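You operate a simulated robot arm through the tools that you are given. There is no shell and no other tool. Be economical: measure what you need, move in short steps, check, and stop when the job is done.

You are at the controls of a simulated two-armed robot. One attempt, no reset.

TASK
Read the blue band pack's tag on channel 2.
Fine: white button on, pack on the pad, blue knob to 2, teal button in last: green lamp lit. The reader slides, so hold it for knob and button.
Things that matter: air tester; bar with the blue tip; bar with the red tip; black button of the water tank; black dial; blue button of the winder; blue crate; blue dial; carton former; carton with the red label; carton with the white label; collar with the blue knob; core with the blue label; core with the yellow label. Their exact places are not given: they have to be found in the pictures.

The check looks at the end state, three seconds after you hand in, the way a careful person would. Anything else that was tipped, shoved, dropped, spilled or broken makes it a failure.

THE ROBOT
Two 7-joint arms with two-finger parallel grippers on one trunk, on a base that drives. Base frame: it is fixed to the floor where the robot stands at the start and does not move with it; the origin is under the middle of the robot, x ahead of it, y to its left, z up. Units: m, rad, N and s.
The left shoulder is at the start at [0.07, 0.163, 1.195], the right one opposite. Places, roughly: black button of the water tank [1.4, -0.3, 0.4]; black dial [1.2, -0.5, 0.9]; blue button of the winder [1.1, -0.7, 1.2]; blue crate [1.5, 0.75, 0.25]; blue dial [0.6, -0.9, 0.9]; collar with the blue knob [1.5, -0.9, 1]; core with the blue label [1.5, -0.75, 0.25]; core with the yellow label [1.5, -0.5, 0.25]; crank of the hand press [0.8, 0.3, 0.4]; crank of the winder [1.2, -0.7, 1.1]; dial of the can stand [1.5, 0.8, 1]; filter box [1.25, 0.75, 1]; filter slide [1.2, 0.6, 1]; full film roll [1.5, 0.25, 0.25]; gate arm of the bar guide [0.5, 0.7, 0.9]; grey dial [4.3, 0.1, 0.8]. Payload 3.43 kg a hand.
The TCP of each hand is the grasp point between the finger pads, 0.034 m short of the fingertips. In the tool frame z runs along the fingers and y along their closing line. The gripper opens to 0.128 m. The fingers are 0.024 m wide and 0.012 m thick; the gripper's body (0.048 by 0.13 m) begins 0.096 m behind the TCP.
Orientation is that of the tool frame in the base frame, as [roll, pitch, yaw] about the fixed x, y, z axes, in that order (R = Rz(yaw) Ry(pitch) Rx(roll)). With the fingers straight down and closing along the base's y, the tool's x points along the base's -x, its y along +y and its z along -z.

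THE INTERFACE
- The arms move only by the tool servo_tool. It takes "left_commands", "right_commands" or both (then of equal length, played together; a hand with none holds still); each is a list that holds one entry, the list of rows, each a list of 7 numbers: the shift along the tool's x, y, z in cm, then the turn, a rotation vector about the tool's x, y, z in rad, then the gripper command, from -1 (shut) to 1 (fully open), values between in proportion. In form: [[[tx, ty, tz, rx, ry, rz, gripper], ...]]. A call has 1 to 10 rows; each row is the pose to reach, as a shift and turn from the pose commanded when the call began, along the tool's axes at that moment. Rows are played at 5 a second. More than 0.05 m and 0.15 rad between two rows, or a gripper value outside its range, and nothing of the call is played. Where a pose cannot be reached the arm comes as near as it can. A force on the tool above 80 N (or 10 N above the force at the start of the call, whichever is more), or a blocked arm, ends the call early, and 0.2 s more pass. Each finger travels about 0.153 m/s and halts on what it meets, pressing with about 32 N; the grip force reading is that of the motor and also rises with nothing between the fingers. The clock runs only during rows and for 0.2 s after the last one: add rows that repeat a pose to give the fingers time. It gives the time, the measured TCP pose, the force on the tool (base axes), the opening and the grip force at its end, in the units of the frame above (readings bear some noise), with the torque about the TCP (base axes, N m) and any sound that the robot's microphone picked up, and new pictures: "pictures" is both (left out), scene, wrist or none (wrist: the cameras of the hands that moved).
- Cameras (640 x 400 px; columns grow to the right, rows downward): "scene" is now at [0.1354, 0.0221, 1.4215]; the picture's right is [0.24, -0.97, -0.00], its down [-0.58, -0.15, -0.80] and it looks along [0.77, 0.19, -0.60] (base axes); focal length 214 px, centre (320, 200). "left" rides on the left gripper at [0.076, 0.011, -0.16] in its tool frame; the picture's right is [-0.15, 0.99, 0.00], its down [-0.88, -0.13, -0.46] and it looks along [-0.45, -0.07, 0.89] (tool axes); focal length 234 px, centre (320, 200). "right" rides on the right gripper at [0.076, -0.011, -0.16] in its tool frame; the picture's right is [0.15, 0.99, 0.00], its down [-0.88, 0.13, -0.46] and it looks along [-0.45, 0.07, 0.89] (tool axes); focal length 234 px, centre (320, 200).
- slide_trunk(by): slides the trunk up (or, below 0, down) by that many m; the arms and the scene camera ride with it, the base frame stays. It gives what a move gives, with no picture.
- roll_base(legs): drives the robot by 1 to 6 legs, each [ahead, left, turn to the left] in m, m and rad, along the robot's own axes; the way and the turn of a leg run together, so that a leg with both is an arc; at most 1.5 m and 3.142 rad a leg. The arms and the cameras ride along, it lands a little off, and it stops where it bumps. It gives what a move gives, and a new picture of the scene camera.
- turn_head(pan, tilt): turns the head with the scene camera to pan (to the left, within 1.501 rad either way) and tilt (down, from -0.506 to 1.204), counted from straight ahead of the robot. It gives what a move gives, and a new picture of the scene camera.
- measure_at(camera, pixels): for up to 12 pixels [column, row] of the newest picture of that camera ("zoom" is the newest enlarged one), the place [x, y, z] in the base frame of the surface seen there, good to about 0.002 m. The clock stands still meanwhile.
- zoom(camera, box): a new picture of the part [left, top, right, bottom] of that camera's present view, enlarged. The clock stands still meanwhile.
- close_job(): hands the job in; it is judged then, once.

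Work in short steps. Measure before you move; look again where a grasp or a placing could have gone wrong, and mend it. You have 80 turns and 260 pictures in all, those below and enlarged ones among them. Open the grippers and draw the arms clear of the work before you hand the job in, unless the task says otherwise; then end with one line.

The tools are called after ">>>" as name(argument=value, ...) on one line, values as JSON. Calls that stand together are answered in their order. servo_tool: Moves the arms, as the interface text tells. Its arguments: {"type":"object","properties":{"left_commands":{"type":"array","items":{"type":"array","items":{"type":"array","items":{"type":"number"}}}},"right_commands":{"type":"array","items":{"type":"array","items":{"type":"array","items":{"type":"number"}}}},"pictures":{"type":"string","enum":["both","scene","wrist","none"]}},"required":[]} The other tools are called the same way: slide_trunk (by) slides the trunk up or down; roll_base (legs) drives the base; turn_head (pan, tilt) turns the head that bears the scene camera; measure_at (camera, pixels) gives the place of the surface under pixels of a picture; zoom (camera, box) takes an enlarged picture of a part of a camera's view; close_job () hands the job in.

At the start:

```text
time: 0.0
left_ee_pos: [0.5868, 0.1326, 1.2355]
left_ee_rot: [-3.141, 0.0, -3.141]
left_wrist_force: [0.6, -0.3, 0.5]
left_torque: [0.0, 0.0, -0.02]
left_opening: 0.128
left_finger_force: 0.1
right_ee_pos: [0.5426, -0.2572, 1.2335]
right_ee_rot: [-3.141, 0.001, -3.142]
right_wrist_force: [-1.0, -0.1, -0.1]
right_torque: [-0.02, -0.03, 0.02]
right_opening: 0.1281
right_finger_force: 0.1
trunk travel left (down, up): [-0.675, 0.265]
robot x, y, heading: [0.0009, 0.0009, -0.0]
head pan, tilt: [0.246, 0.646]
```

scene: 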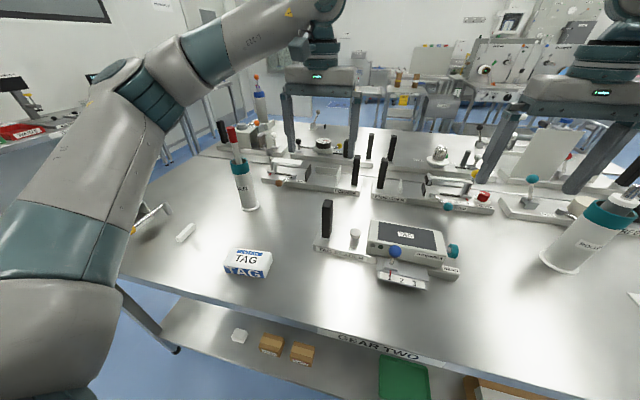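
right: 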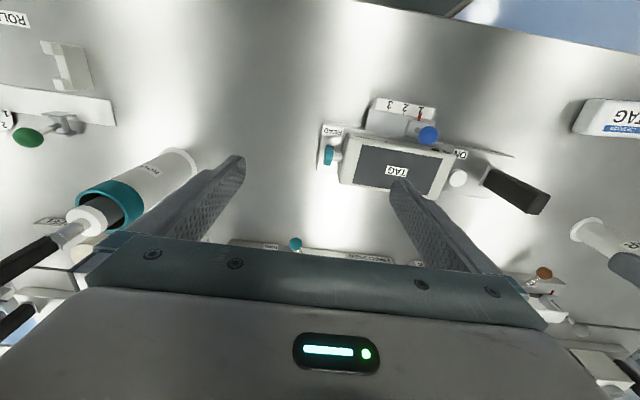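
left: 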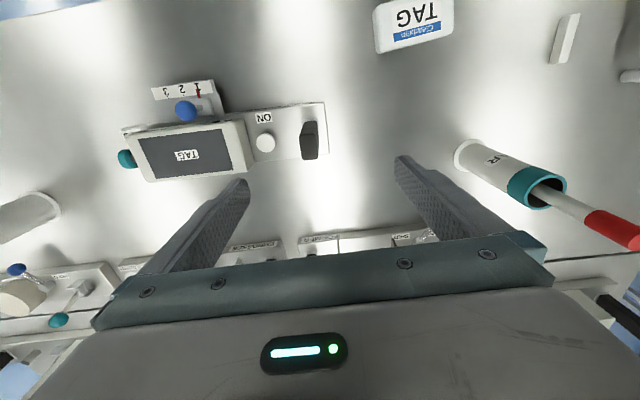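

The reader is at about (405,245) in the scene picture and the blue band TAG pack at (248,263). I zoom in on them and measure.

>>> zoom(camera="scene", box=[200, 180, 480, 355])

>>> measure_at(camera="scene", pixels=[[327, 206], [327, 228], [355, 233], [405, 235], [395, 251], [453, 251], [248, 254], [370, 222], [442, 240], [369, 248], [300, 270], [405, 283]])

>>> measure_at(camera="left", pixels=[[376, 15], [381, 52], [453, 36], [454, 2], [265, 142], [310, 125], [310, 152], [186, 111], [125, 158], [195, 152], [327, 158], [322, 103]])

```text
2.29 times, centred on (340, 268) of scene
```

zoom: 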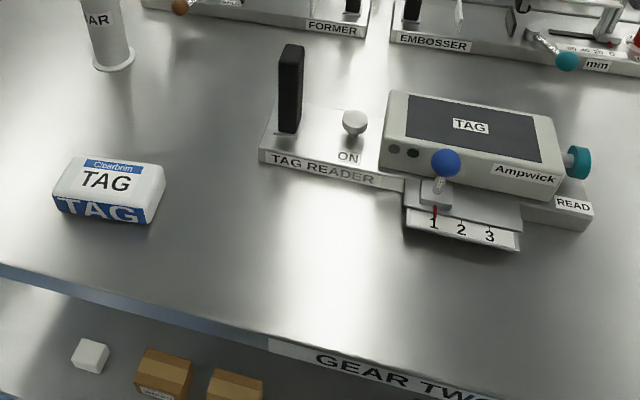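

```text
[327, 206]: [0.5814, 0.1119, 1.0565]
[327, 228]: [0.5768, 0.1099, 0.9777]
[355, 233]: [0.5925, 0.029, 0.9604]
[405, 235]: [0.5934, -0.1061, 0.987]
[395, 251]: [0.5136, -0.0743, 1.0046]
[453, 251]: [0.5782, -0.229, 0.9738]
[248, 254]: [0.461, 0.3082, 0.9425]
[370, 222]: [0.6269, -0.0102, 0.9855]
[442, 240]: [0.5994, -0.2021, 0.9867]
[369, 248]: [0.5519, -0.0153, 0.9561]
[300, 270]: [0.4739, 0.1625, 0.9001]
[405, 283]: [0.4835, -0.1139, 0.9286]
```

```text
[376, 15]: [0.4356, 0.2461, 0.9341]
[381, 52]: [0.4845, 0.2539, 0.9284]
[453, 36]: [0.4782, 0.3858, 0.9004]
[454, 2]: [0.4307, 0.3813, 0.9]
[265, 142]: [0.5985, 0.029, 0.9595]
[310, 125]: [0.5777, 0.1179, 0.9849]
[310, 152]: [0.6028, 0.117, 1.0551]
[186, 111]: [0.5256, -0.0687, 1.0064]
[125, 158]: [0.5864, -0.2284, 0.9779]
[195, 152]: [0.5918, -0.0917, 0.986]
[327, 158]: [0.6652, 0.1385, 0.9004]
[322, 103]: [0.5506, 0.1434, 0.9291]
```

I take a closer look at the pack from the left hand, and at the reader from the right hand.

>>> zoom(camera="left", box=[350, 0, 478, 80])

>>> zoom(camera="right", box=[300, 80, 556, 240])

>>> turn_head(pan=0.0, tilt=0.85)

```text
5.00 times, centred on (414, 40) of left
```

zoom: 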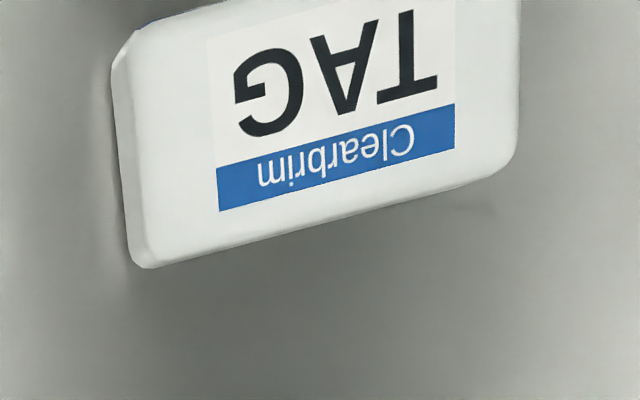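

```text
2.50 times, centred on (428, 160) of right
```

zoom: 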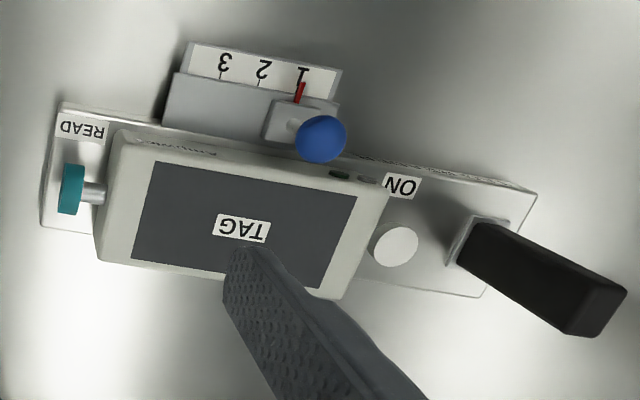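

```text
time: 0.8
left_ee_pos: [0.5862, 0.1327, 1.2352]
left_ee_rot: [3.141, 0.001, -3.138]
left_wrist_force: [-0.1, 0.9, 0.6]
left_torque: [0.0, -0.02, -0.02]
left_opening: 0.128
left_finger_force: 0.0
right_ee_pos: [0.5435, -0.2573, 1.2324]
right_ee_rot: [-3.141, 0.0, -3.141]
right_wrist_force: [-0.5, -0.5, 0.3]
right_torque: [0.01, 0.01, -0.03]
right_opening: 0.1282
right_finger_force: 0.0
trunk travel left (down, up): [-0.675, 0.265]
robot x, y, heading: [-0.0037, 0.0008, -0.002]
head pan, tilt: [0.0, 0.85]
```

scene: 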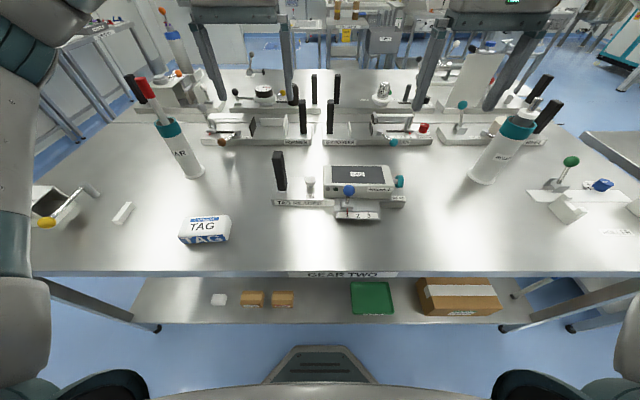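

Now I measure the pack's edges and the reader's details in an enlarged scene view.

>>> zoom(camera="scene", box=[160, 140, 420, 260])

```text
2.46 times, centred on (290, 200) of scene
```

zoom: 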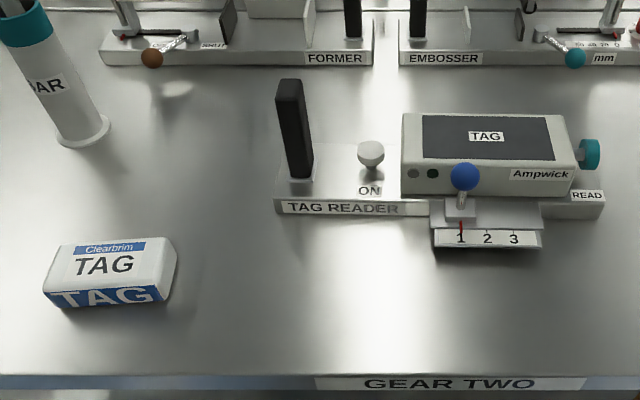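

>>> measure_at(camera="zoom", pixels=[[62, 246], [168, 240], [50, 286], [160, 280], [460, 240], [487, 240], [514, 240], [461, 215], [465, 176], [405, 118], [558, 118], [289, 84]])

>>> measure_at(camera="zoom", pixels=[[68, 304], [160, 296], [371, 150], [591, 155], [425, 157], [552, 158], [277, 210], [604, 212], [110, 262], [428, 118], [545, 118], [462, 200]])

```text
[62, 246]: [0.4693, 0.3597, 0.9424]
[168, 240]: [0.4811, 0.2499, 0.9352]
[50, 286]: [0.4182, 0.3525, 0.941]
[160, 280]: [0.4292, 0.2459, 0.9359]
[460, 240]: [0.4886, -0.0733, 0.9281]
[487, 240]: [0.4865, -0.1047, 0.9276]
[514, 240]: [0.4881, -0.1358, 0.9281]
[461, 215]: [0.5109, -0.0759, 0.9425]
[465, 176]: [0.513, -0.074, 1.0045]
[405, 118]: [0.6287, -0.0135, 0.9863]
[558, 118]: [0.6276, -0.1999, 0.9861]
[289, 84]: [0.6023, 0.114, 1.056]
```

```text
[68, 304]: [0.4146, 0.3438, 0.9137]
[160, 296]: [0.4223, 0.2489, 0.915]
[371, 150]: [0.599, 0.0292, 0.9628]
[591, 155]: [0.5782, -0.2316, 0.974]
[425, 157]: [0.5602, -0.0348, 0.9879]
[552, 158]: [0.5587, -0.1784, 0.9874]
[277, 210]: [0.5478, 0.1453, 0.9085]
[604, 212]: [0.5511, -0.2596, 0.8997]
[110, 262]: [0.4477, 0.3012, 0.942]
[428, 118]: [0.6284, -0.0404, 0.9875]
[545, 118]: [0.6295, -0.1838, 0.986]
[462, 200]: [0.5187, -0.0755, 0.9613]
```

White button at (0.599, 0.029), top z 0.962. I close the left fingers and move over it to about z 1.03.

>>> servo_tool(left_commands=[[[-0.6, -4, 0, 0, 0, 0, -1], [-1.2, -8, 0, 0, 0, 0, -1], [-1.25, -10.4, 3, 0, 0, 0, -1], [-1.25, -10.4, 7.5, 0, 0, 0, -1], [-1.25, -10.4, 12, 0, 0, 0, -1], [-1.25, -10.4, 16.5, 0, 0, 0, -1], [-1.25, -10.4, 20, 0, 0, 0, -1], [-1.25, -10.4, 20, 0, 0, 0, -1]]])

```text
time: 2.6
left_ee_pos: [0.5996, 0.0293, 1.0356]
left_ee_rot: [3.141, 0.002, -3.14]
left_wrist_force: [0.2, 0.6, 0.2]
left_torque: [-0.03, -0.01, 0.01]
left_opening: 0.0
left_finger_force: 32.2
right_ee_pos: [0.5422, -0.2588, 1.2343]
right_ee_rot: [3.14, 0.0, -3.14]
right_wrist_force: [-0.4, 0.1, 0.1]
right_torque: [-0.01, 0.01, 0.0]
right_opening: 0.128
right_finger_force: 0.0
trunk travel left (down, up): [-0.675, 0.265]
robot x, y, heading: [0.0005, 0.0021, -0.001]
head pan, tilt: [0.0, 0.85]
```

scene: 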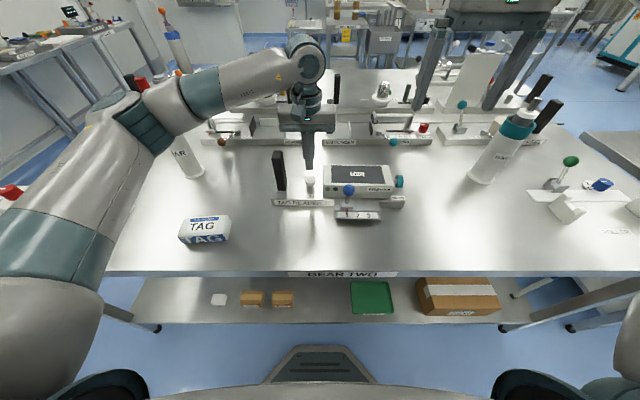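
left: 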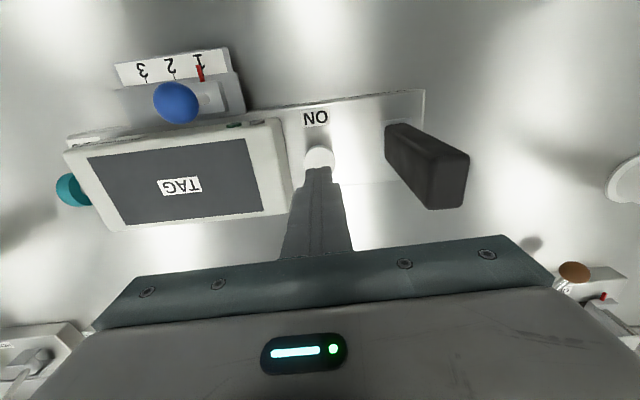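

The closed fingers (tips at z 1.002) stand over the white button. I press down in small steps; contact is expected after about 4 cm.

>>> servo_tool(left_commands=[[[0, 0, 2, 0, 0, 0, -1], [0, 0, 3.5, 0, 0, 0, -1], [0, 0, 4.0, 0, 0, 0, -1], [0, 0, 4.3, 0, 0, 0, -1], [0, 0, 4.6, 0, 0, 0, -1], [0, 0, 4.6, 0, 0, 0, -1]]], pictures="wrist")

```text
time: 4.0
left_ee_pos: [0.599, 0.0286, 0.9905]
left_ee_rot: [3.141, -0.001, -3.14]
left_wrist_force: [0.4, -0.4, 0.2]
left_torque: [-0.01, -0.02, 0.02]
left_opening: 0.0
left_finger_force: 31.8
right_ee_pos: [0.543, -0.2578, 1.2334]
right_ee_rot: [3.141, 0.0, 3.142]
right_wrist_force: [-0.2, -0.4, 0.2]
right_torque: [0.02, -0.01, 0.0]
right_opening: 0.1279
right_finger_force: 0.0
trunk travel left (down, up): [-0.675, 0.265]
robot x, y, heading: [-0.0006, -0.0021, -0.002]
head pan, tilt: [0.0, 0.85]
```

left: 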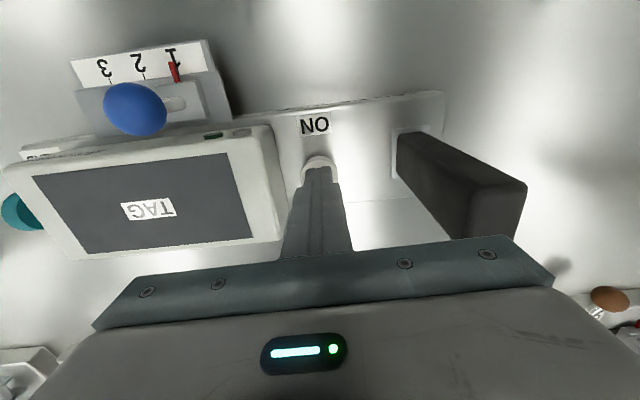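

No force yet with tips near z 0.957. I continue in 2 mm steps.

>>> servo_tool(left_commands=[[[0, 0, 0.2, 0, 0, 0, -1], [0, 0, 0.4, 0, 0, 0, -1], [0, 0, 0.6, 0, 0, 0, -1], [0, 0, 0.8, 0, 0, 0, -1], [0, 0, 0.8, 0, 0, 0, -1]]], pictures="wrist")

```text
time: 5.2
left_ee_pos: [0.5988, 0.0285, 0.9813]
left_ee_rot: [3.141, 0.0, -3.139]
left_wrist_force: [-0.1, 0.1, 0.6]
left_torque: [-0.01, 0.02, 0.0]
left_opening: 0.0002
left_finger_force: 32.1
right_ee_pos: [0.5429, -0.2588, 1.2338]
right_ee_rot: [3.142, 0.001, -3.14]
right_wrist_force: [0.8, -0.5, -0.1]
right_torque: [-0.03, 0.0, -0.01]
right_opening: 0.1285
right_finger_force: 0.1
trunk travel left (down, up): [-0.675, 0.265]
robot x, y, heading: [0.0051, -0.001, -0.004]
head pan, tilt: [0.0, 0.85]
```

left: 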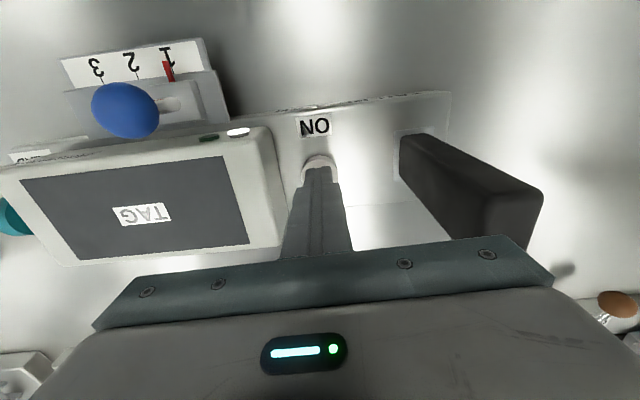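

The white lamp at (237,132) lit. I rise and check that it stays lit after release.

>>> servo_tool(left_commands=[[[0, 0, -4, 0, 0, 0, -1], [0, 0, -8, 0, 0, 0, -1], [0, 0, -12, 0, 0, 0, -1], [0, 0, -15, 0, 0, 0, -0.2], [0, 0, -15, 0, 0, 0, 0.4]]])

```text
time: 6.4
left_ee_pos: [0.5991, 0.0293, 1.1309]
left_ee_rot: [3.14, -0.001, -3.14]
left_wrist_force: [-0.4, 0.7, -0.5]
left_torque: [0.02, 0.01, -0.02]
left_opening: 0.0898
left_finger_force: 0.0
right_ee_pos: [0.5445, -0.2577, 1.2331]
right_ee_rot: [-3.141, 0.001, 3.141]
right_wrist_force: [-0.1, 0.1, 0.3]
right_torque: [0.01, -0.01, -0.03]
right_opening: 0.1281
right_finger_force: 0.0
trunk travel left (down, up): [-0.675, 0.265]
robot x, y, heading: [0.002, 0.0022, 0.001]
head pan, tilt: [0.0, 0.85]
```

scene: 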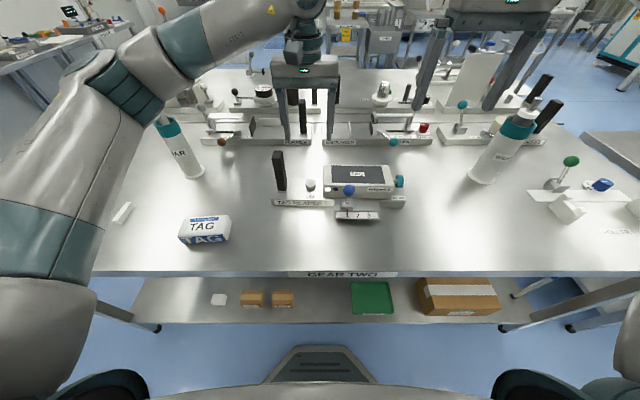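
left: 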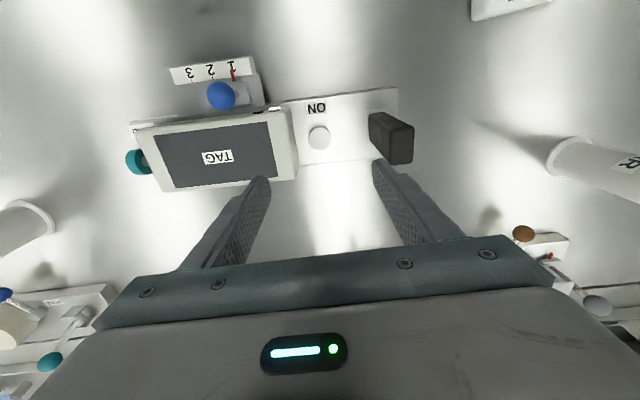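

The lamp stays on. Now I move over the pack (0.4495, 0.303) while turning the hand so it closes across the pack's width.

>>> servo_tool(left_commands=[[[2.5, 1.5, 0, 0, 0, 0.146, 0.5], [5, 3.5, 0, 0, 0, 0.293, 0.5], [7.5, 6, 0, 0, 0, 0.439, 0.5], [10, 9, 0, 0, 0, 0.586, 0.5], [12.5, 12, 0, 0, 0, 0.732, 0.5], [14, 15, 0, 0, 0, 0.878, 0.5], [15, 18.5, 0, 0, 0, 1.025, 0.5], [15, 21.5, 0, 0, 0, 1.171, 0.5], [15, 24.5, 0, 0, 0, 1.318, 0.5], [15, 27.4, 0, 0, 0, 1.464, 0.5]]])

```text
time: 8.6
left_ee_pos: [0.3945, 0.2435, 1.1271]
left_ee_rot: [3.14, 0.0, 1.679]
left_wrist_force: [0.1, -1.1, 0.1]
left_torque: [0.0, -0.06, 0.0]
left_opening: 0.0962
left_finger_force: 0.0
left hand out of reach, approached as far as the arm can: row 9, 10
right_ee_pos: [0.5429, -0.2595, 1.234]
right_ee_rot: [3.14, -0.001, 3.141]
right_wrist_force: [-0.2, 0.5, -0.1]
right_torque: [0.01, 0.01, -0.02]
right_opening: 0.1281
right_finger_force: 0.1
trunk travel left (down, up): [-0.675, 0.265]
robot x, y, heading: [0.004, 0.0011, 0.0]
head pan, tilt: [0.0, 0.85]
```

scene: 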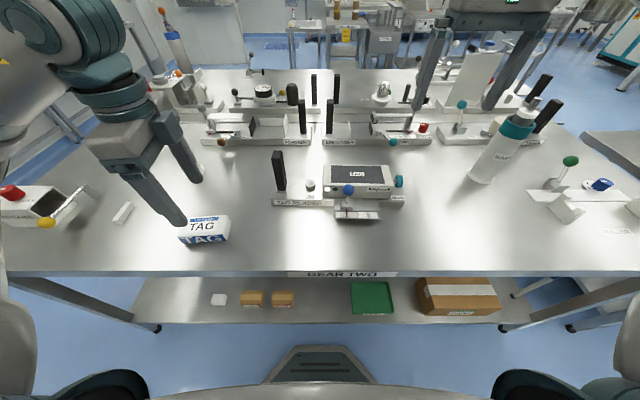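
left: 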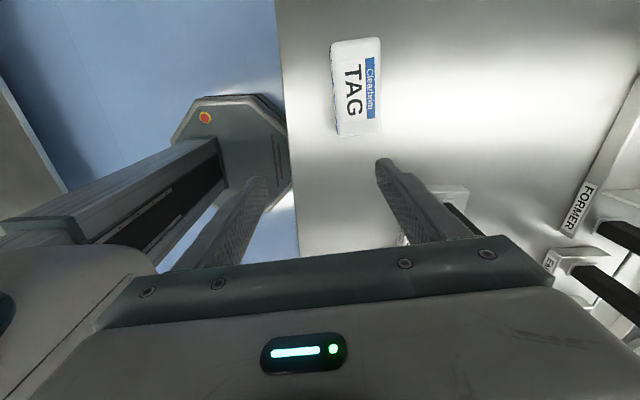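

The arm reached its limit short of the pack. The current left view shows the whole pack, so I measure its length and width here to choose between a lengthwise and a crosswise grasp.

>>> zoom(camera="left", box=[290, 20, 418, 150])

>>> measure_at(camera="left", pixels=[[355, 39], [355, 43], [357, 132], [357, 129], [357, 127], [335, 90], [379, 88], [338, 90], [376, 88]])

```text
3.08 times, centred on (354, 85) of left
```

zoom: 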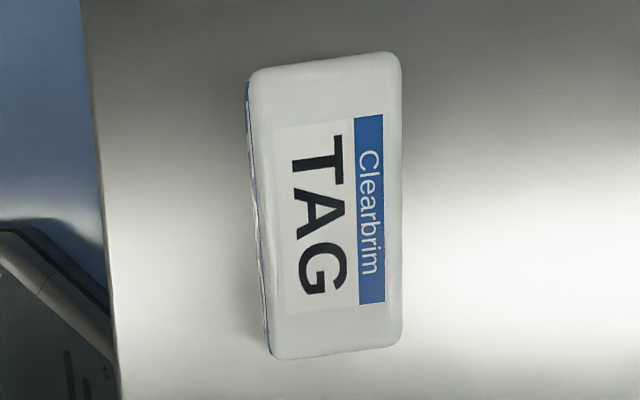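

```text
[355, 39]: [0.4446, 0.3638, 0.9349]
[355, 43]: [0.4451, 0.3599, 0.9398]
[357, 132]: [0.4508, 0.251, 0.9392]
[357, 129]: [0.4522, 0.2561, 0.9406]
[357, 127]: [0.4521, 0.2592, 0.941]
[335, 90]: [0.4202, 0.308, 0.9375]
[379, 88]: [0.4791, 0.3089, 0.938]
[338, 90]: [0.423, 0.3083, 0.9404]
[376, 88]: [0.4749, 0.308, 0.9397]
```

The pack is about 0.117 by 0.06 m, so the crosswise grasp is safer. I turn the wrist back the other way, staying high, to try the opposite hand orientation.

>>> servo_tool(left_commands=[[[0, 0, 0, 0, 0, -0.149, 0.5], [0, 0, 0, 0, 0, -0.298, 0.5], [0, 0, 0, 0, 0, -0.447, 0.5], [0, 0, 0, 0, 0, -0.596, 0.5], [0, 0, 0, 0, 0, -0.745, 0.5], [0, 0, 0, 0, 0, -0.894, 0.5], [0, 0, 0, 0, 0, -1.043, 0.5], [0, 0, 0, 0, 0, -1.192, 0.5], [0, 0, 0, 0, 0, -1.341, 0.5], [0, 0, 0, 0, 0, -1.49, 0.5]]], pictures="none")

>>> servo_tool(left_commands=[[[0, 0, 0, 0, 0, -0.149, 0.5], [0, 0, 0, 0, 0, -0.298, 0.5], [0, 0, 0, 0, 0, -0.447, 0.5], [0, 0, 0, 0, 0, -0.596, 0.5], [0, 0, 0, 0, 0, -0.745, 0.5], [0, 0, 0, 0, 0, -0.894, 0.5], [0, 0, 0, 0, 0, -1.043, 0.5], [0, 0, 0, 0, 0, -1.192, 0.5], [0, 0, 0, 0, 0, -1.341, 0.5], [0, 0, 0, 0, 0, -1.49, 0.5]]])

```text
time: 10.8
left_ee_pos: [0.3975, 0.245, 1.1282]
left_ee_rot: [-3.141, 0.0, -3.111]
left_wrist_force: [-0.9, 0.7, -0.2]
left_torque: [0.05, 0.0, -0.01]
left_opening: 0.096
left_finger_force: 0.1
right_ee_pos: [0.5432, -0.2582, 1.2352]
right_ee_rot: [-3.139, 0.0, -3.142]
right_wrist_force: [-0.4, 0.6, 0.4]
right_torque: [-0.03, -0.02, -0.01]
right_opening: 0.128
right_finger_force: 0.0
trunk travel left (down, up): [-0.675, 0.265]
robot x, y, heading: [0.0005, 0.0003, -0.001]
head pan, tilt: [0.0, 0.85]
```

```text
time: 13.0
left_ee_pos: [0.3975, 0.2461, 1.1283]
left_ee_rot: [3.141, 0.0, -1.621]
left_wrist_force: [0.7, 0.2, -0.6]
left_torque: [0.02, 0.0, 0.0]
left_opening: 0.0963
left_finger_force: 0.2
right_ee_pos: [0.5431, -0.259, 1.2342]
right_ee_rot: [-3.142, -0.001, 3.141]
right_wrist_force: [0.5, -0.6, 0.0]
right_torque: [-0.01, -0.03, 0.0]
right_opening: 0.128
right_finger_force: 0.0
trunk travel left (down, up): [-0.675, 0.265]
robot x, y, heading: [0.0028, -0.0004, 0.002]
head pan, tilt: [0.0, 0.85]
```

scene: 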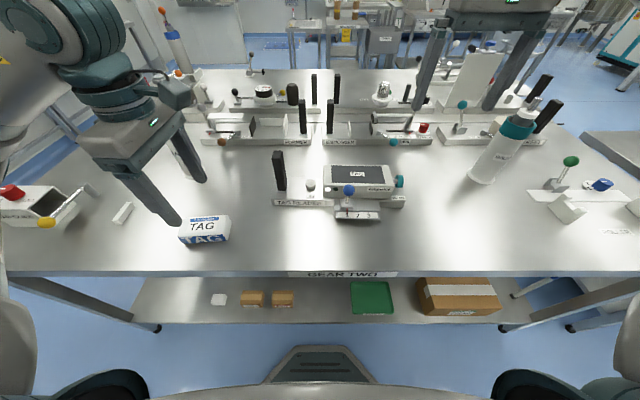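
left: 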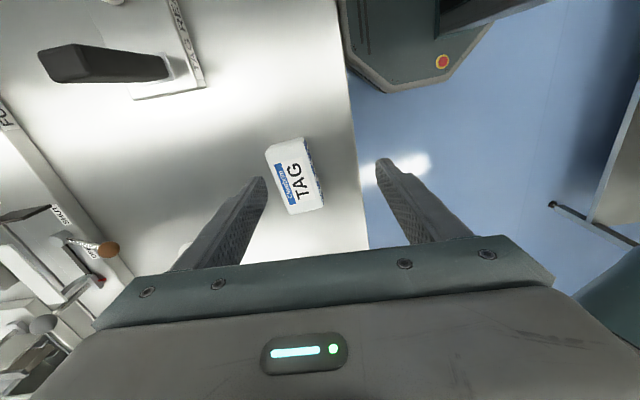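

Both wrist directions turn freely, so the stop was about position. In this orientation I try again to move over the pack at (0.449, 0.306).

>>> servo_tool(left_commands=[[[-2, -1.6, 0, 0, 0, -0.07, 0.5], [-4, -3.3, 0, 0, 0, -0.14, 0.5], [-6.25, -4.9, 0, 0, 0, -0.15, 0.5], [-6.25, -4.9, 0, 0, 0, -0.15, 0.5]]])

```text
time: 14.0
left_ee_pos: [0.45, 0.306, 1.1285]
left_ee_rot: [-3.141, 0.0, -1.475]
left_wrist_force: [0.1, 0.7, 0.2]
left_torque: [0.01, -0.01, -0.03]
left_opening: 0.0959
left_finger_force: 0.0
right_ee_pos: [0.543, -0.2592, 1.2343]
right_ee_rot: [3.141, 0.001, 3.141]
right_wrist_force: [0.5, -0.2, 0.4]
right_torque: [0.02, -0.01, 0.01]
right_opening: 0.1281
right_finger_force: 0.1
trunk travel left (down, up): [-0.675, 0.265]
robot x, y, heading: [0.004, -0.0, -0.0]
head pan, tilt: [0.0, 0.85]
```

scene: 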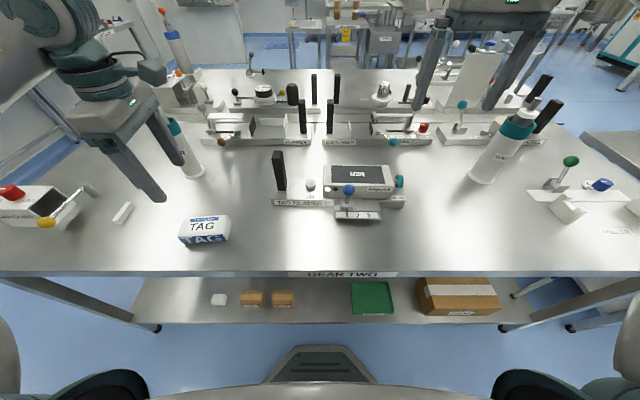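
left: 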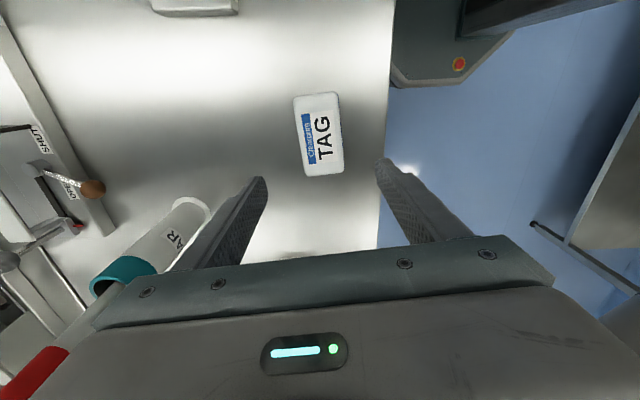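

Over the pack now. The AR bottle with the red-tipped bar is near the hand; I measure its clearance before descending.

>>> measure_at(camera="scene", pixels=[[191, 173], [175, 130], [185, 160]])

>>> measure_at(camera="left", pixels=[[120, 270], [30, 385], [50, 360], [185, 215], [318, 135], [317, 94], [322, 176], [296, 140], [342, 135]])

```text
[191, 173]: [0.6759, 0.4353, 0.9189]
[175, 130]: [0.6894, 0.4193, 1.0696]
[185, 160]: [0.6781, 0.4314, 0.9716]
```

```text
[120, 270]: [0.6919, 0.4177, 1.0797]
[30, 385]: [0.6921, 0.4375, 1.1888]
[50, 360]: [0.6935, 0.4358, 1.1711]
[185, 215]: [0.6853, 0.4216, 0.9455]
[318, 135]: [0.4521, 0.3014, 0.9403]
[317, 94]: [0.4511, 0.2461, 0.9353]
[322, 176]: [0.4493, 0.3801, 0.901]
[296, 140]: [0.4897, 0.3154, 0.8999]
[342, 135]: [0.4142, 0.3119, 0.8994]
```

Clearance is fine (bottle at (0.69, 0.43)). I descend to TCP z 0.94 with the fingers about 0.096 apart.

>>> servo_tool(left_commands=[[[0, 0, 4.5, 0, 0, 0, 0.5], [0, 0, 9, 0, 0, 0, 0.5], [0, 0, 13, 0, 0, 0, 0.5], [0, 0, 16.5, 0, 0, 0, 0.5], [0, 0, 18.8, 0, 0, 0, 0.5], [0, 0, 18.8, 0, 0, 0, 0.5]]])

```text
time: 15.4
left_ee_pos: [0.4487, 0.3054, 0.9405]
left_ee_rot: [3.141, 0.0, -1.475]
left_wrist_force: [0.3, 1.4, 0.5]
left_torque: [0.0, 0.02, 0.03]
left_opening: 0.0959
left_finger_force: 0.1
right_ee_pos: [0.543, -0.2577, 1.2327]
right_ee_rot: [-3.14, -0.001, -3.141]
right_wrist_force: [0.2, -0.5, -0.2]
right_torque: [-0.01, 0.0, 0.0]
right_opening: 0.1281
right_finger_force: 0.1
trunk travel left (down, up): [-0.675, 0.265]
robot x, y, heading: [-0.0006, -0.0016, 0.0]
head pan, tilt: [0.0, 0.85]
```

scene: 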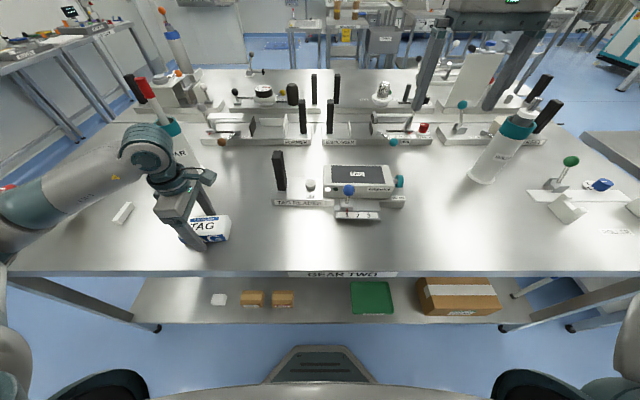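
left: 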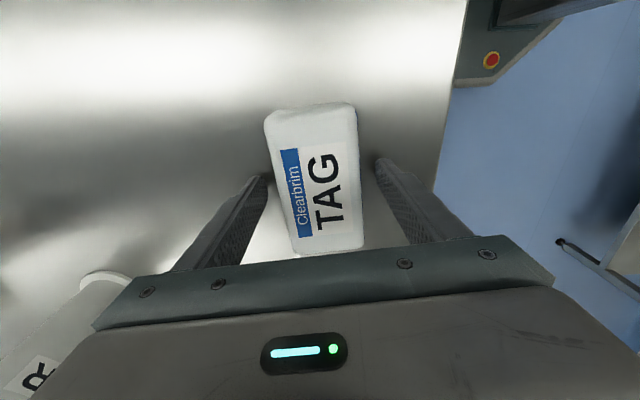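

Fingers straddle the pack's middle. I close on it and lift.

>>> servo_tool(left_commands=[[[0, 0, 0, 0, 0, 0, -0.2], [0, 0, 0, 0, 0, 0, -0.2], [0, 0, 0, 0, 0, 0, -0.3], [0, 0, -3, 0, 0, 0, -0.3], [0, 0, -7, 0, 0, 0, -0.3], [0, 0, -11, 0, 0, 0, -0.3], [0, 0, -14, 0, 0, 0, -0.3], [0, 0, -14, 0, 0, 0, -0.3]]])

```text
time: 17.2
left_ee_pos: [0.4499, 0.3061, 1.08]
left_ee_rot: [-3.141, 0.001, -1.476]
left_wrist_force: [-0.2, 0.2, -1.6]
left_torque: [-0.03, 0.06, 0.02]
left_opening: 0.0643
left_finger_force: 31.9
right_ee_pos: [0.5433, -0.2578, 1.2336]
right_ee_rot: [3.141, 0.0, -3.14]
right_wrist_force: [-0.4, 0.0, -0.2]
right_torque: [0.04, 0.01, -0.03]
right_opening: 0.1278
right_finger_force: 0.1
trunk travel left (down, up): [-0.675, 0.265]
robot x, y, heading: [0.0035, 0.0018, -0.001]
head pan, tilt: [0.0, 0.85]
```

scene: 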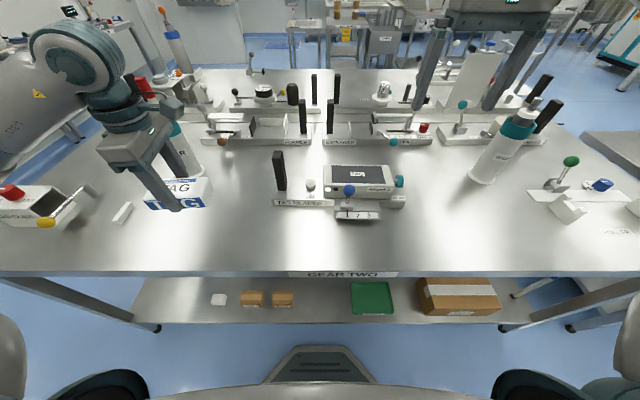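
left: 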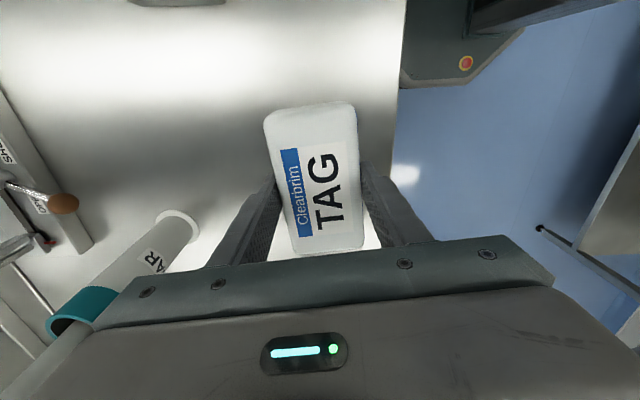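

The pack is held (opening 0.064). I raise it and carry it toward the pad (0.595, -0.108), moving the right hand out of the way to the right at the same time.

>>> servo_tool(left_commands=[[[0.5, 0, -3, 0, 0, 0, -0.3], [2, 0, -6, 0, 0, 0, -0.3], [6, -1.2, -6.5, 0, 0, 0.03, -0.3], [10.5, -2.6, -6.5, 0, 0, 0.06, -0.3], [15, -3.8, -6.5, 0, 0, 0.095, -0.3], [19.5, -5, -6.5, 0, 0, 0.095, -0.3], [24, -6.2, -6.5, 0, 0, 0.095, -0.3], [28.5, -7.4, -6.5, 0, 0, 0.095, -0.3], [32, -8.5, -6.5, 0, 0, 0.095, -0.3], [32, -8.5, -6.5, 0, 0, 0.095, -0.3]]], right_commands=[[[0, -4, 0, 0, 0, 0, 1], [0, -8, 0, 0, 0, 0, 1], [0, -12, 0, 0, 0, 0, 1], [0, -15, 0, 0, 0, 0, 1], [0, -15, 0, 0, 0, 0, 1], [0, -15, 0, 0, 0, 0, 1], [0, -15, 0, 0, 0, 0, 1], [0, -15, 0, 0, 0, 0, 1], [0, -15, 0, 0, 0, 0, 1], [0, -15, 0, 0, 0, 0, 1]]])

```text
time: 19.4
left_ee_pos: [0.5631, -0.0037, 1.1449]
left_ee_rot: [3.141, 0.0, -1.569]
left_wrist_force: [0.2, -0.7, -1.0]
left_torque: [-0.01, 0.02, -0.01]
left_opening: 0.0645
left_finger_force: 32.3
right_ee_pos: [0.5425, -0.4084, 1.2337]
right_ee_rot: [-3.14, 0.001, -3.141]
right_wrist_force: [0.8, -0.5, 0.8]
right_torque: [-0.05, 0.03, 0.01]
right_opening: 0.1281
right_finger_force: 0.0
trunk travel left (down, up): [-0.675, 0.265]
robot x, y, heading: [-0.0039, -0.0014, -0.001]
head pan, tilt: [0.0, 0.85]
```

scene: 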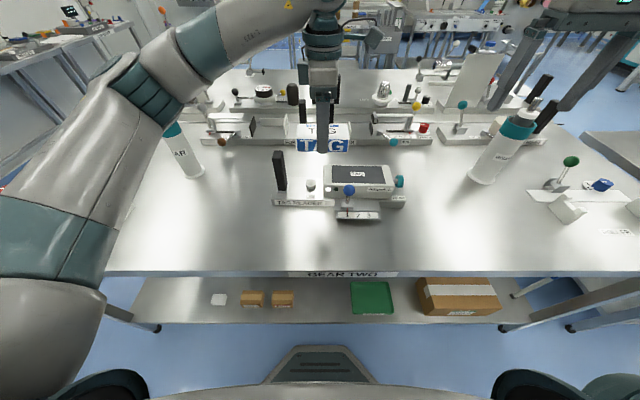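
right: 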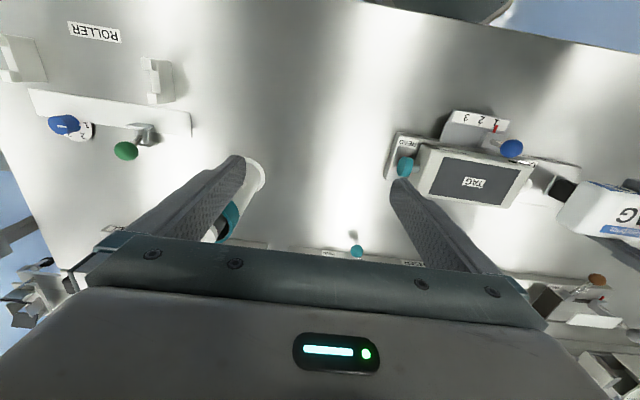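
left: 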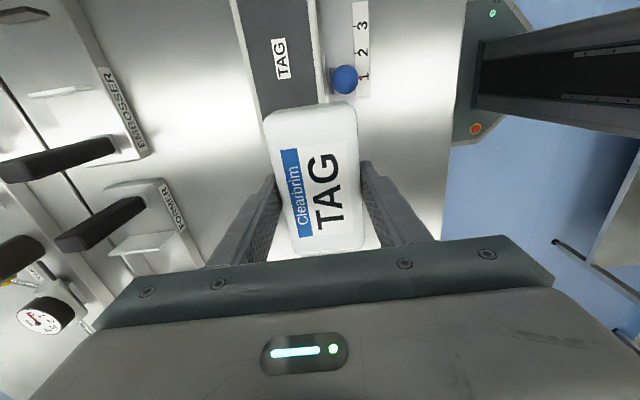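

Now I bring the pack over the pad centre and lower it to about 1.5 cm above.

>>> servo_tool(left_commands=[[[3.5, -1.1, 0, 0, 0, 0, -0.3], [7, -2.2, 0, 0, 0, 0, -0.3], [10.5, -3.2, 0, 0, 0, 0, -0.3], [10.5, -3.2, 4, 0, 0, 0, -0.3], [10.5, -3.2, 8, 0, 0, 0, -0.3], [10.5, -3.2, 10, 0, 0, 0, -0.3], [10.5, -3.2, 10, 0, 0, 0, -0.3]]])

```text
time: 21.0
left_ee_pos: [0.5975, -0.1082, 1.0438]
left_ee_rot: [-3.14, 0.0, -1.57]
left_wrist_force: [0.4, -0.7, -1.7]
left_torque: [0.02, 0.0, 0.04]
left_opening: 0.0642
left_finger_force: 32.6
right_ee_pos: [0.5444, -0.4083, 1.2333]
right_ee_rot: [3.141, -0.001, -3.141]
right_wrist_force: [0.0, -0.8, -0.3]
right_torque: [-0.02, 0.0, 0.02]
right_opening: 0.1278
right_finger_force: 0.1
trunk travel left (down, up): [-0.675, 0.265]
robot x, y, heading: [-0.0022, 0.002, -0.002]
head pan, tilt: [0.0, 0.85]
```

scene: 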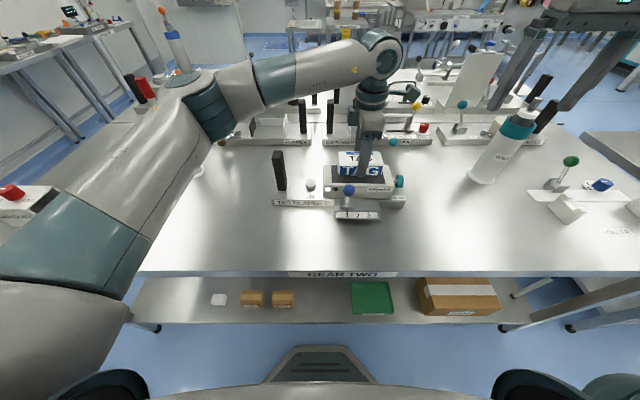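
left: 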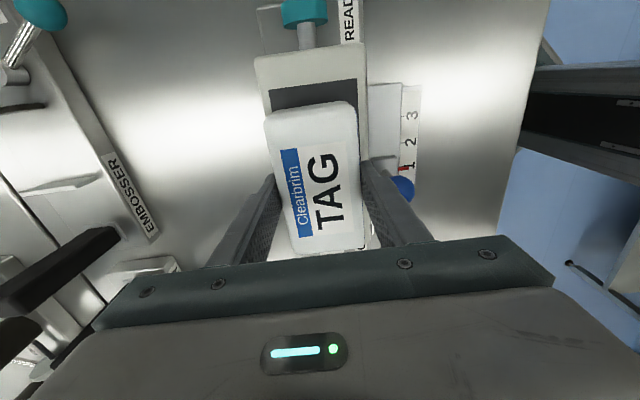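

Alignment over the pad looks good. I lower the last 1.6 cm gently.

>>> servo_tool(left_commands=[[[0, 0.1, 0.8, 0, 0, 0, -0.3], [0, 0.1, 1.2, 0, 0, 0, -0.3], [0, 0.1, 1.45, 0, 0, 0, -0.3], [0, 0.1, 1.6, 0, 0, 0, -0.3], [0, 0.1, 1.6, 0, 0, 0, -0.3]]])

```text
time: 22.2
left_ee_pos: [0.5954, -0.1096, 1.0286]
left_ee_rot: [3.141, -0.001, -1.569]
left_wrist_force: [0.5, 0.4, -1.3]
left_torque: [0.0, -0.01, 0.02]
left_opening: 0.0644
left_finger_force: 32.2
right_ee_pos: [0.544, -0.4084, 1.2335]
right_ee_rot: [3.14, 0.0, 3.141]
right_wrist_force: [0.5, 0.2, -0.4]
right_torque: [0.0, 0.0, -0.02]
right_opening: 0.1279
right_finger_force: 0.0
trunk travel left (down, up): [-0.675, 0.265]
robot x, y, heading: [-0.0002, -0.0019, -0.002]
head pan, tilt: [0.0, 0.85]
```

scene: 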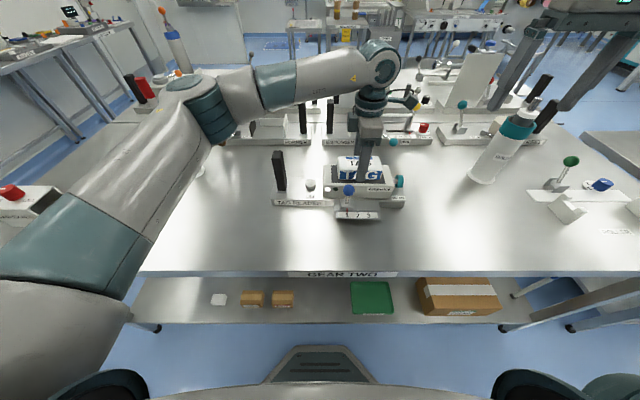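
left: 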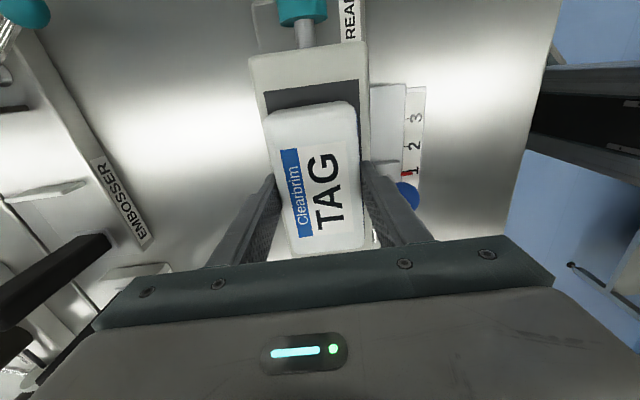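

Still no contact (force z -1.3, the pack's weight). I creep down another 3 mm.

>>> servo_tool(left_commands=[[[0, 0, 0.1, 0, 0, 0, -0.3], [0, 0, 0.2, 0, 0, 0, -0.3], [0, 0, 0.25, 0, 0, 0, -0.3], [0, 0, 0.25, 0, 0, 0, -0.3]]], pictures="none")

>>> zoom(camera="scene", box=[265, 135, 425, 235])

```text
time: 23.2
left_ee_pos: [0.5951, -0.1101, 1.0269]
left_ee_rot: [-3.141, 0.001, -1.567]
left_wrist_force: [0.3, 0.1, -2.1]
left_torque: [0.04, 0.02, 0.01]
left_opening: 0.0644
left_finger_force: 32.5
right_ee_pos: [0.543, -0.4095, 1.2345]
right_ee_rot: [3.14, 0.001, 3.141]
right_wrist_force: [0.2, -0.6, 0.8]
right_torque: [-0.01, 0.0, -0.02]
right_opening: 0.128
right_finger_force: 0.0
trunk travel left (down, up): [-0.675, 0.265]
robot x, y, heading: [0.0026, -0.0038, -0.0]
head pan, tilt: [0.0, 0.85]
```

```text
4.00 times, centred on (345, 185) of scene
```

zoom: 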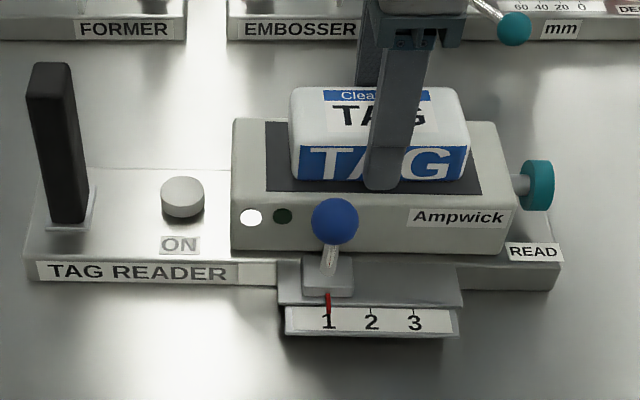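

The pack hovers just over the pad. Two more millimetres in tiny steps.

>>> servo_tool(left_commands=[[[0, 0, 0.1, 0, 0, 0, -0.3], [0, 0, 0.2, 0, 0, 0, -0.3], [0, 0, 0.2, 0, 0, 0, -0.3]]], pictures="none")

```text
time: 24.0
left_ee_pos: [0.5949, -0.1096, 1.0248]
left_ee_rot: [3.142, 0.001, -1.569]
left_wrist_force: [0.0, 1.0, 1.6]
left_torque: [0.2, 0.07, -0.05]
left_opening: 0.0643
left_finger_force: 32.5
right_ee_pos: [0.5432, -0.4097, 1.2333]
right_ee_rot: [-3.141, 0.0, 3.141]
right_wrist_force: [1.0, 0.2, 0.6]
right_torque: [0.04, 0.0, 0.03]
right_opening: 0.1279
right_finger_force: 0.1
trunk travel left (down, up): [-0.675, 0.265]
robot x, y, heading: [0.0004, -0.0035, 0.002]
head pan, tilt: [0.0, 0.85]
```

The force turned upward (+1.6 N): contact. I open to about 0.088 and lift straight up.

>>> servo_tool(left_commands=[[[0, 0, 0, 0, 0, 0, 0.1], [0, 0, 0, 0, 0, 0, 0.35], [0, 0, 0, 0, 0, 0, 0.35], [0, 0, -3, 0, 0, 0, 0.35], [0, 0, -7, 0, 0, 0, 0.35], [0, 0, -11, 0, 0, 0, 0.35], [0, 0, -14, 0, 0, 0, 0.35], [0, 0, -14, 0, 0, 0, 0.35]]])

```text
time: 25.8
left_ee_pos: [0.5951, -0.1105, 1.1643]
left_ee_rot: [-3.14, 0.002, -1.568]
left_wrist_force: [0.8, 0.6, -1.5]
left_torque: [0.0, 0.0, -0.01]
left_opening: 0.0866
left_finger_force: 0.1
right_ee_pos: [0.5437, -0.4079, 1.2332]
right_ee_rot: [3.141, 0.002, 3.141]
right_wrist_force: [0.4, 0.3, 1.2]
right_torque: [0.01, 0.04, 0.02]
right_opening: 0.1282
right_finger_force: 0.0
trunk travel left (down, up): [-0.675, 0.265]
robot x, y, heading: [0.0002, 0.0004, 0.001]
head pan, tilt: [0.0, 0.85]
```

scene: 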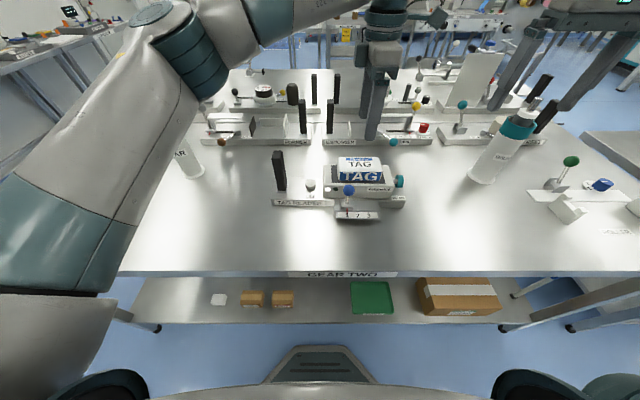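
left: 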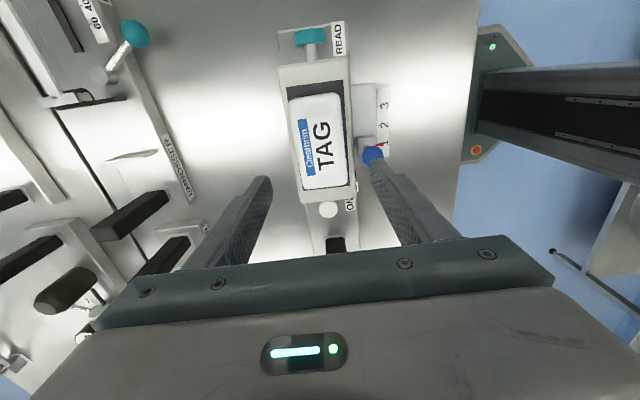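

The pack sits squarely on the pad. Next the left hand goes over the black post with the fingers turned back to close along y.

>>> servo_tool(left_commands=[[[-2.2, 0, -1, 0, 0, 0.149, 0.35], [-4.5, 0, -1, 0, 0, 0.298, 0.35], [-6.8, 0, -1, 0, 0, 0.447, 0.35], [-9, 0, -1, 0, 0, 0.596, 0.35], [-11.2, 0, -1, 0, 0, 0.745, 0.35], [-13.5, 0, -1, 0, 0, 0.894, 0.35], [-15.8, 0, -1, 0, 0, 1.043, 0.35], [-18, 0, -1, 0, 0, 1.192, 0.35], [-20.2, 0, -1, 0, 0, 1.341, 0.35], [-22.4, 0, -1, 0, 0, 1.49, 0.35]]])

```text
time: 28.0
left_ee_pos: [0.595, 0.115, 1.1748]
left_ee_rot: [-3.14, 0.001, -3.06]
left_wrist_force: [-0.8, 0.5, -0.4]
left_torque: [-0.02, 0.01, 0.0]
left_opening: 0.0866
left_finger_force: 0.1
right_ee_pos: [0.5415, -0.4086, 1.2334]
right_ee_rot: [-3.14, -0.001, -3.141]
right_wrist_force: [0.5, 0.8, 0.4]
right_torque: [-0.01, 0.01, 0.01]
right_opening: 0.128
right_finger_force: 0.1
trunk travel left (down, up): [-0.675, 0.265]
robot x, y, heading: [0.0018, -0.0001, -0.002]
head pan, tilt: [0.0, 0.85]
```

scene: 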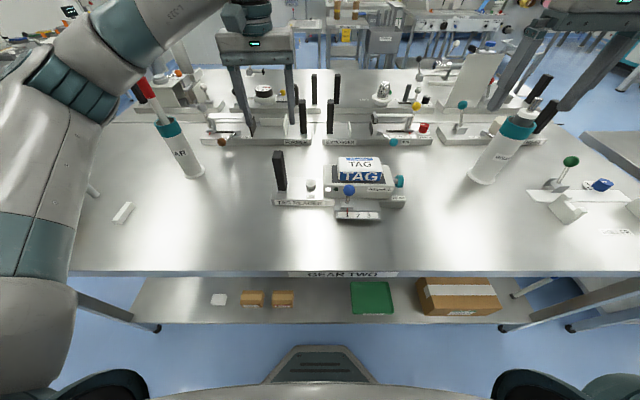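
left: 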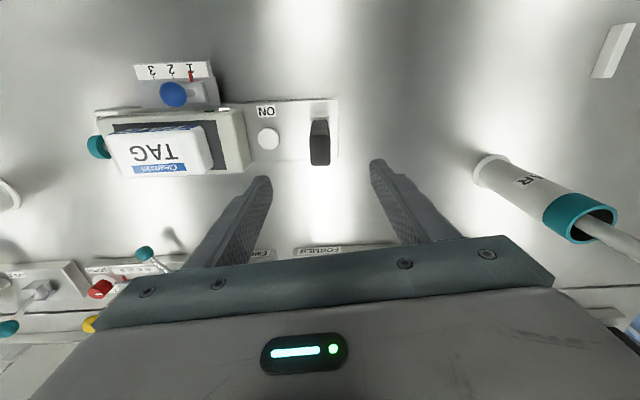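

I measure the post's top and sides in an enlarged left view.

>>> zoom(camera="left", box=[270, 95, 366, 185])

>>> measure_at(camera="left", pixels=[[312, 137], [329, 137], [312, 163], [329, 163], [320, 140], [320, 162]])

```text
4.44 times, centred on (318, 140) of left
```

zoom: 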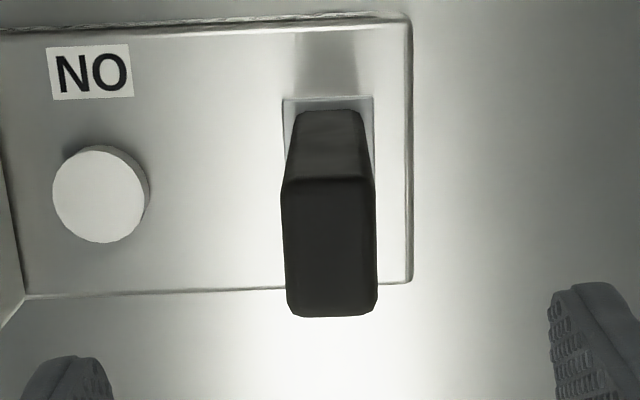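

```text
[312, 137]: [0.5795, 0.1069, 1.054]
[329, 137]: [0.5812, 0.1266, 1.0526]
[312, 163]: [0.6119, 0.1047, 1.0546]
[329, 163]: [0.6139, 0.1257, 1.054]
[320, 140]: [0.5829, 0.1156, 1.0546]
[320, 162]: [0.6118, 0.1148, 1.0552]
```

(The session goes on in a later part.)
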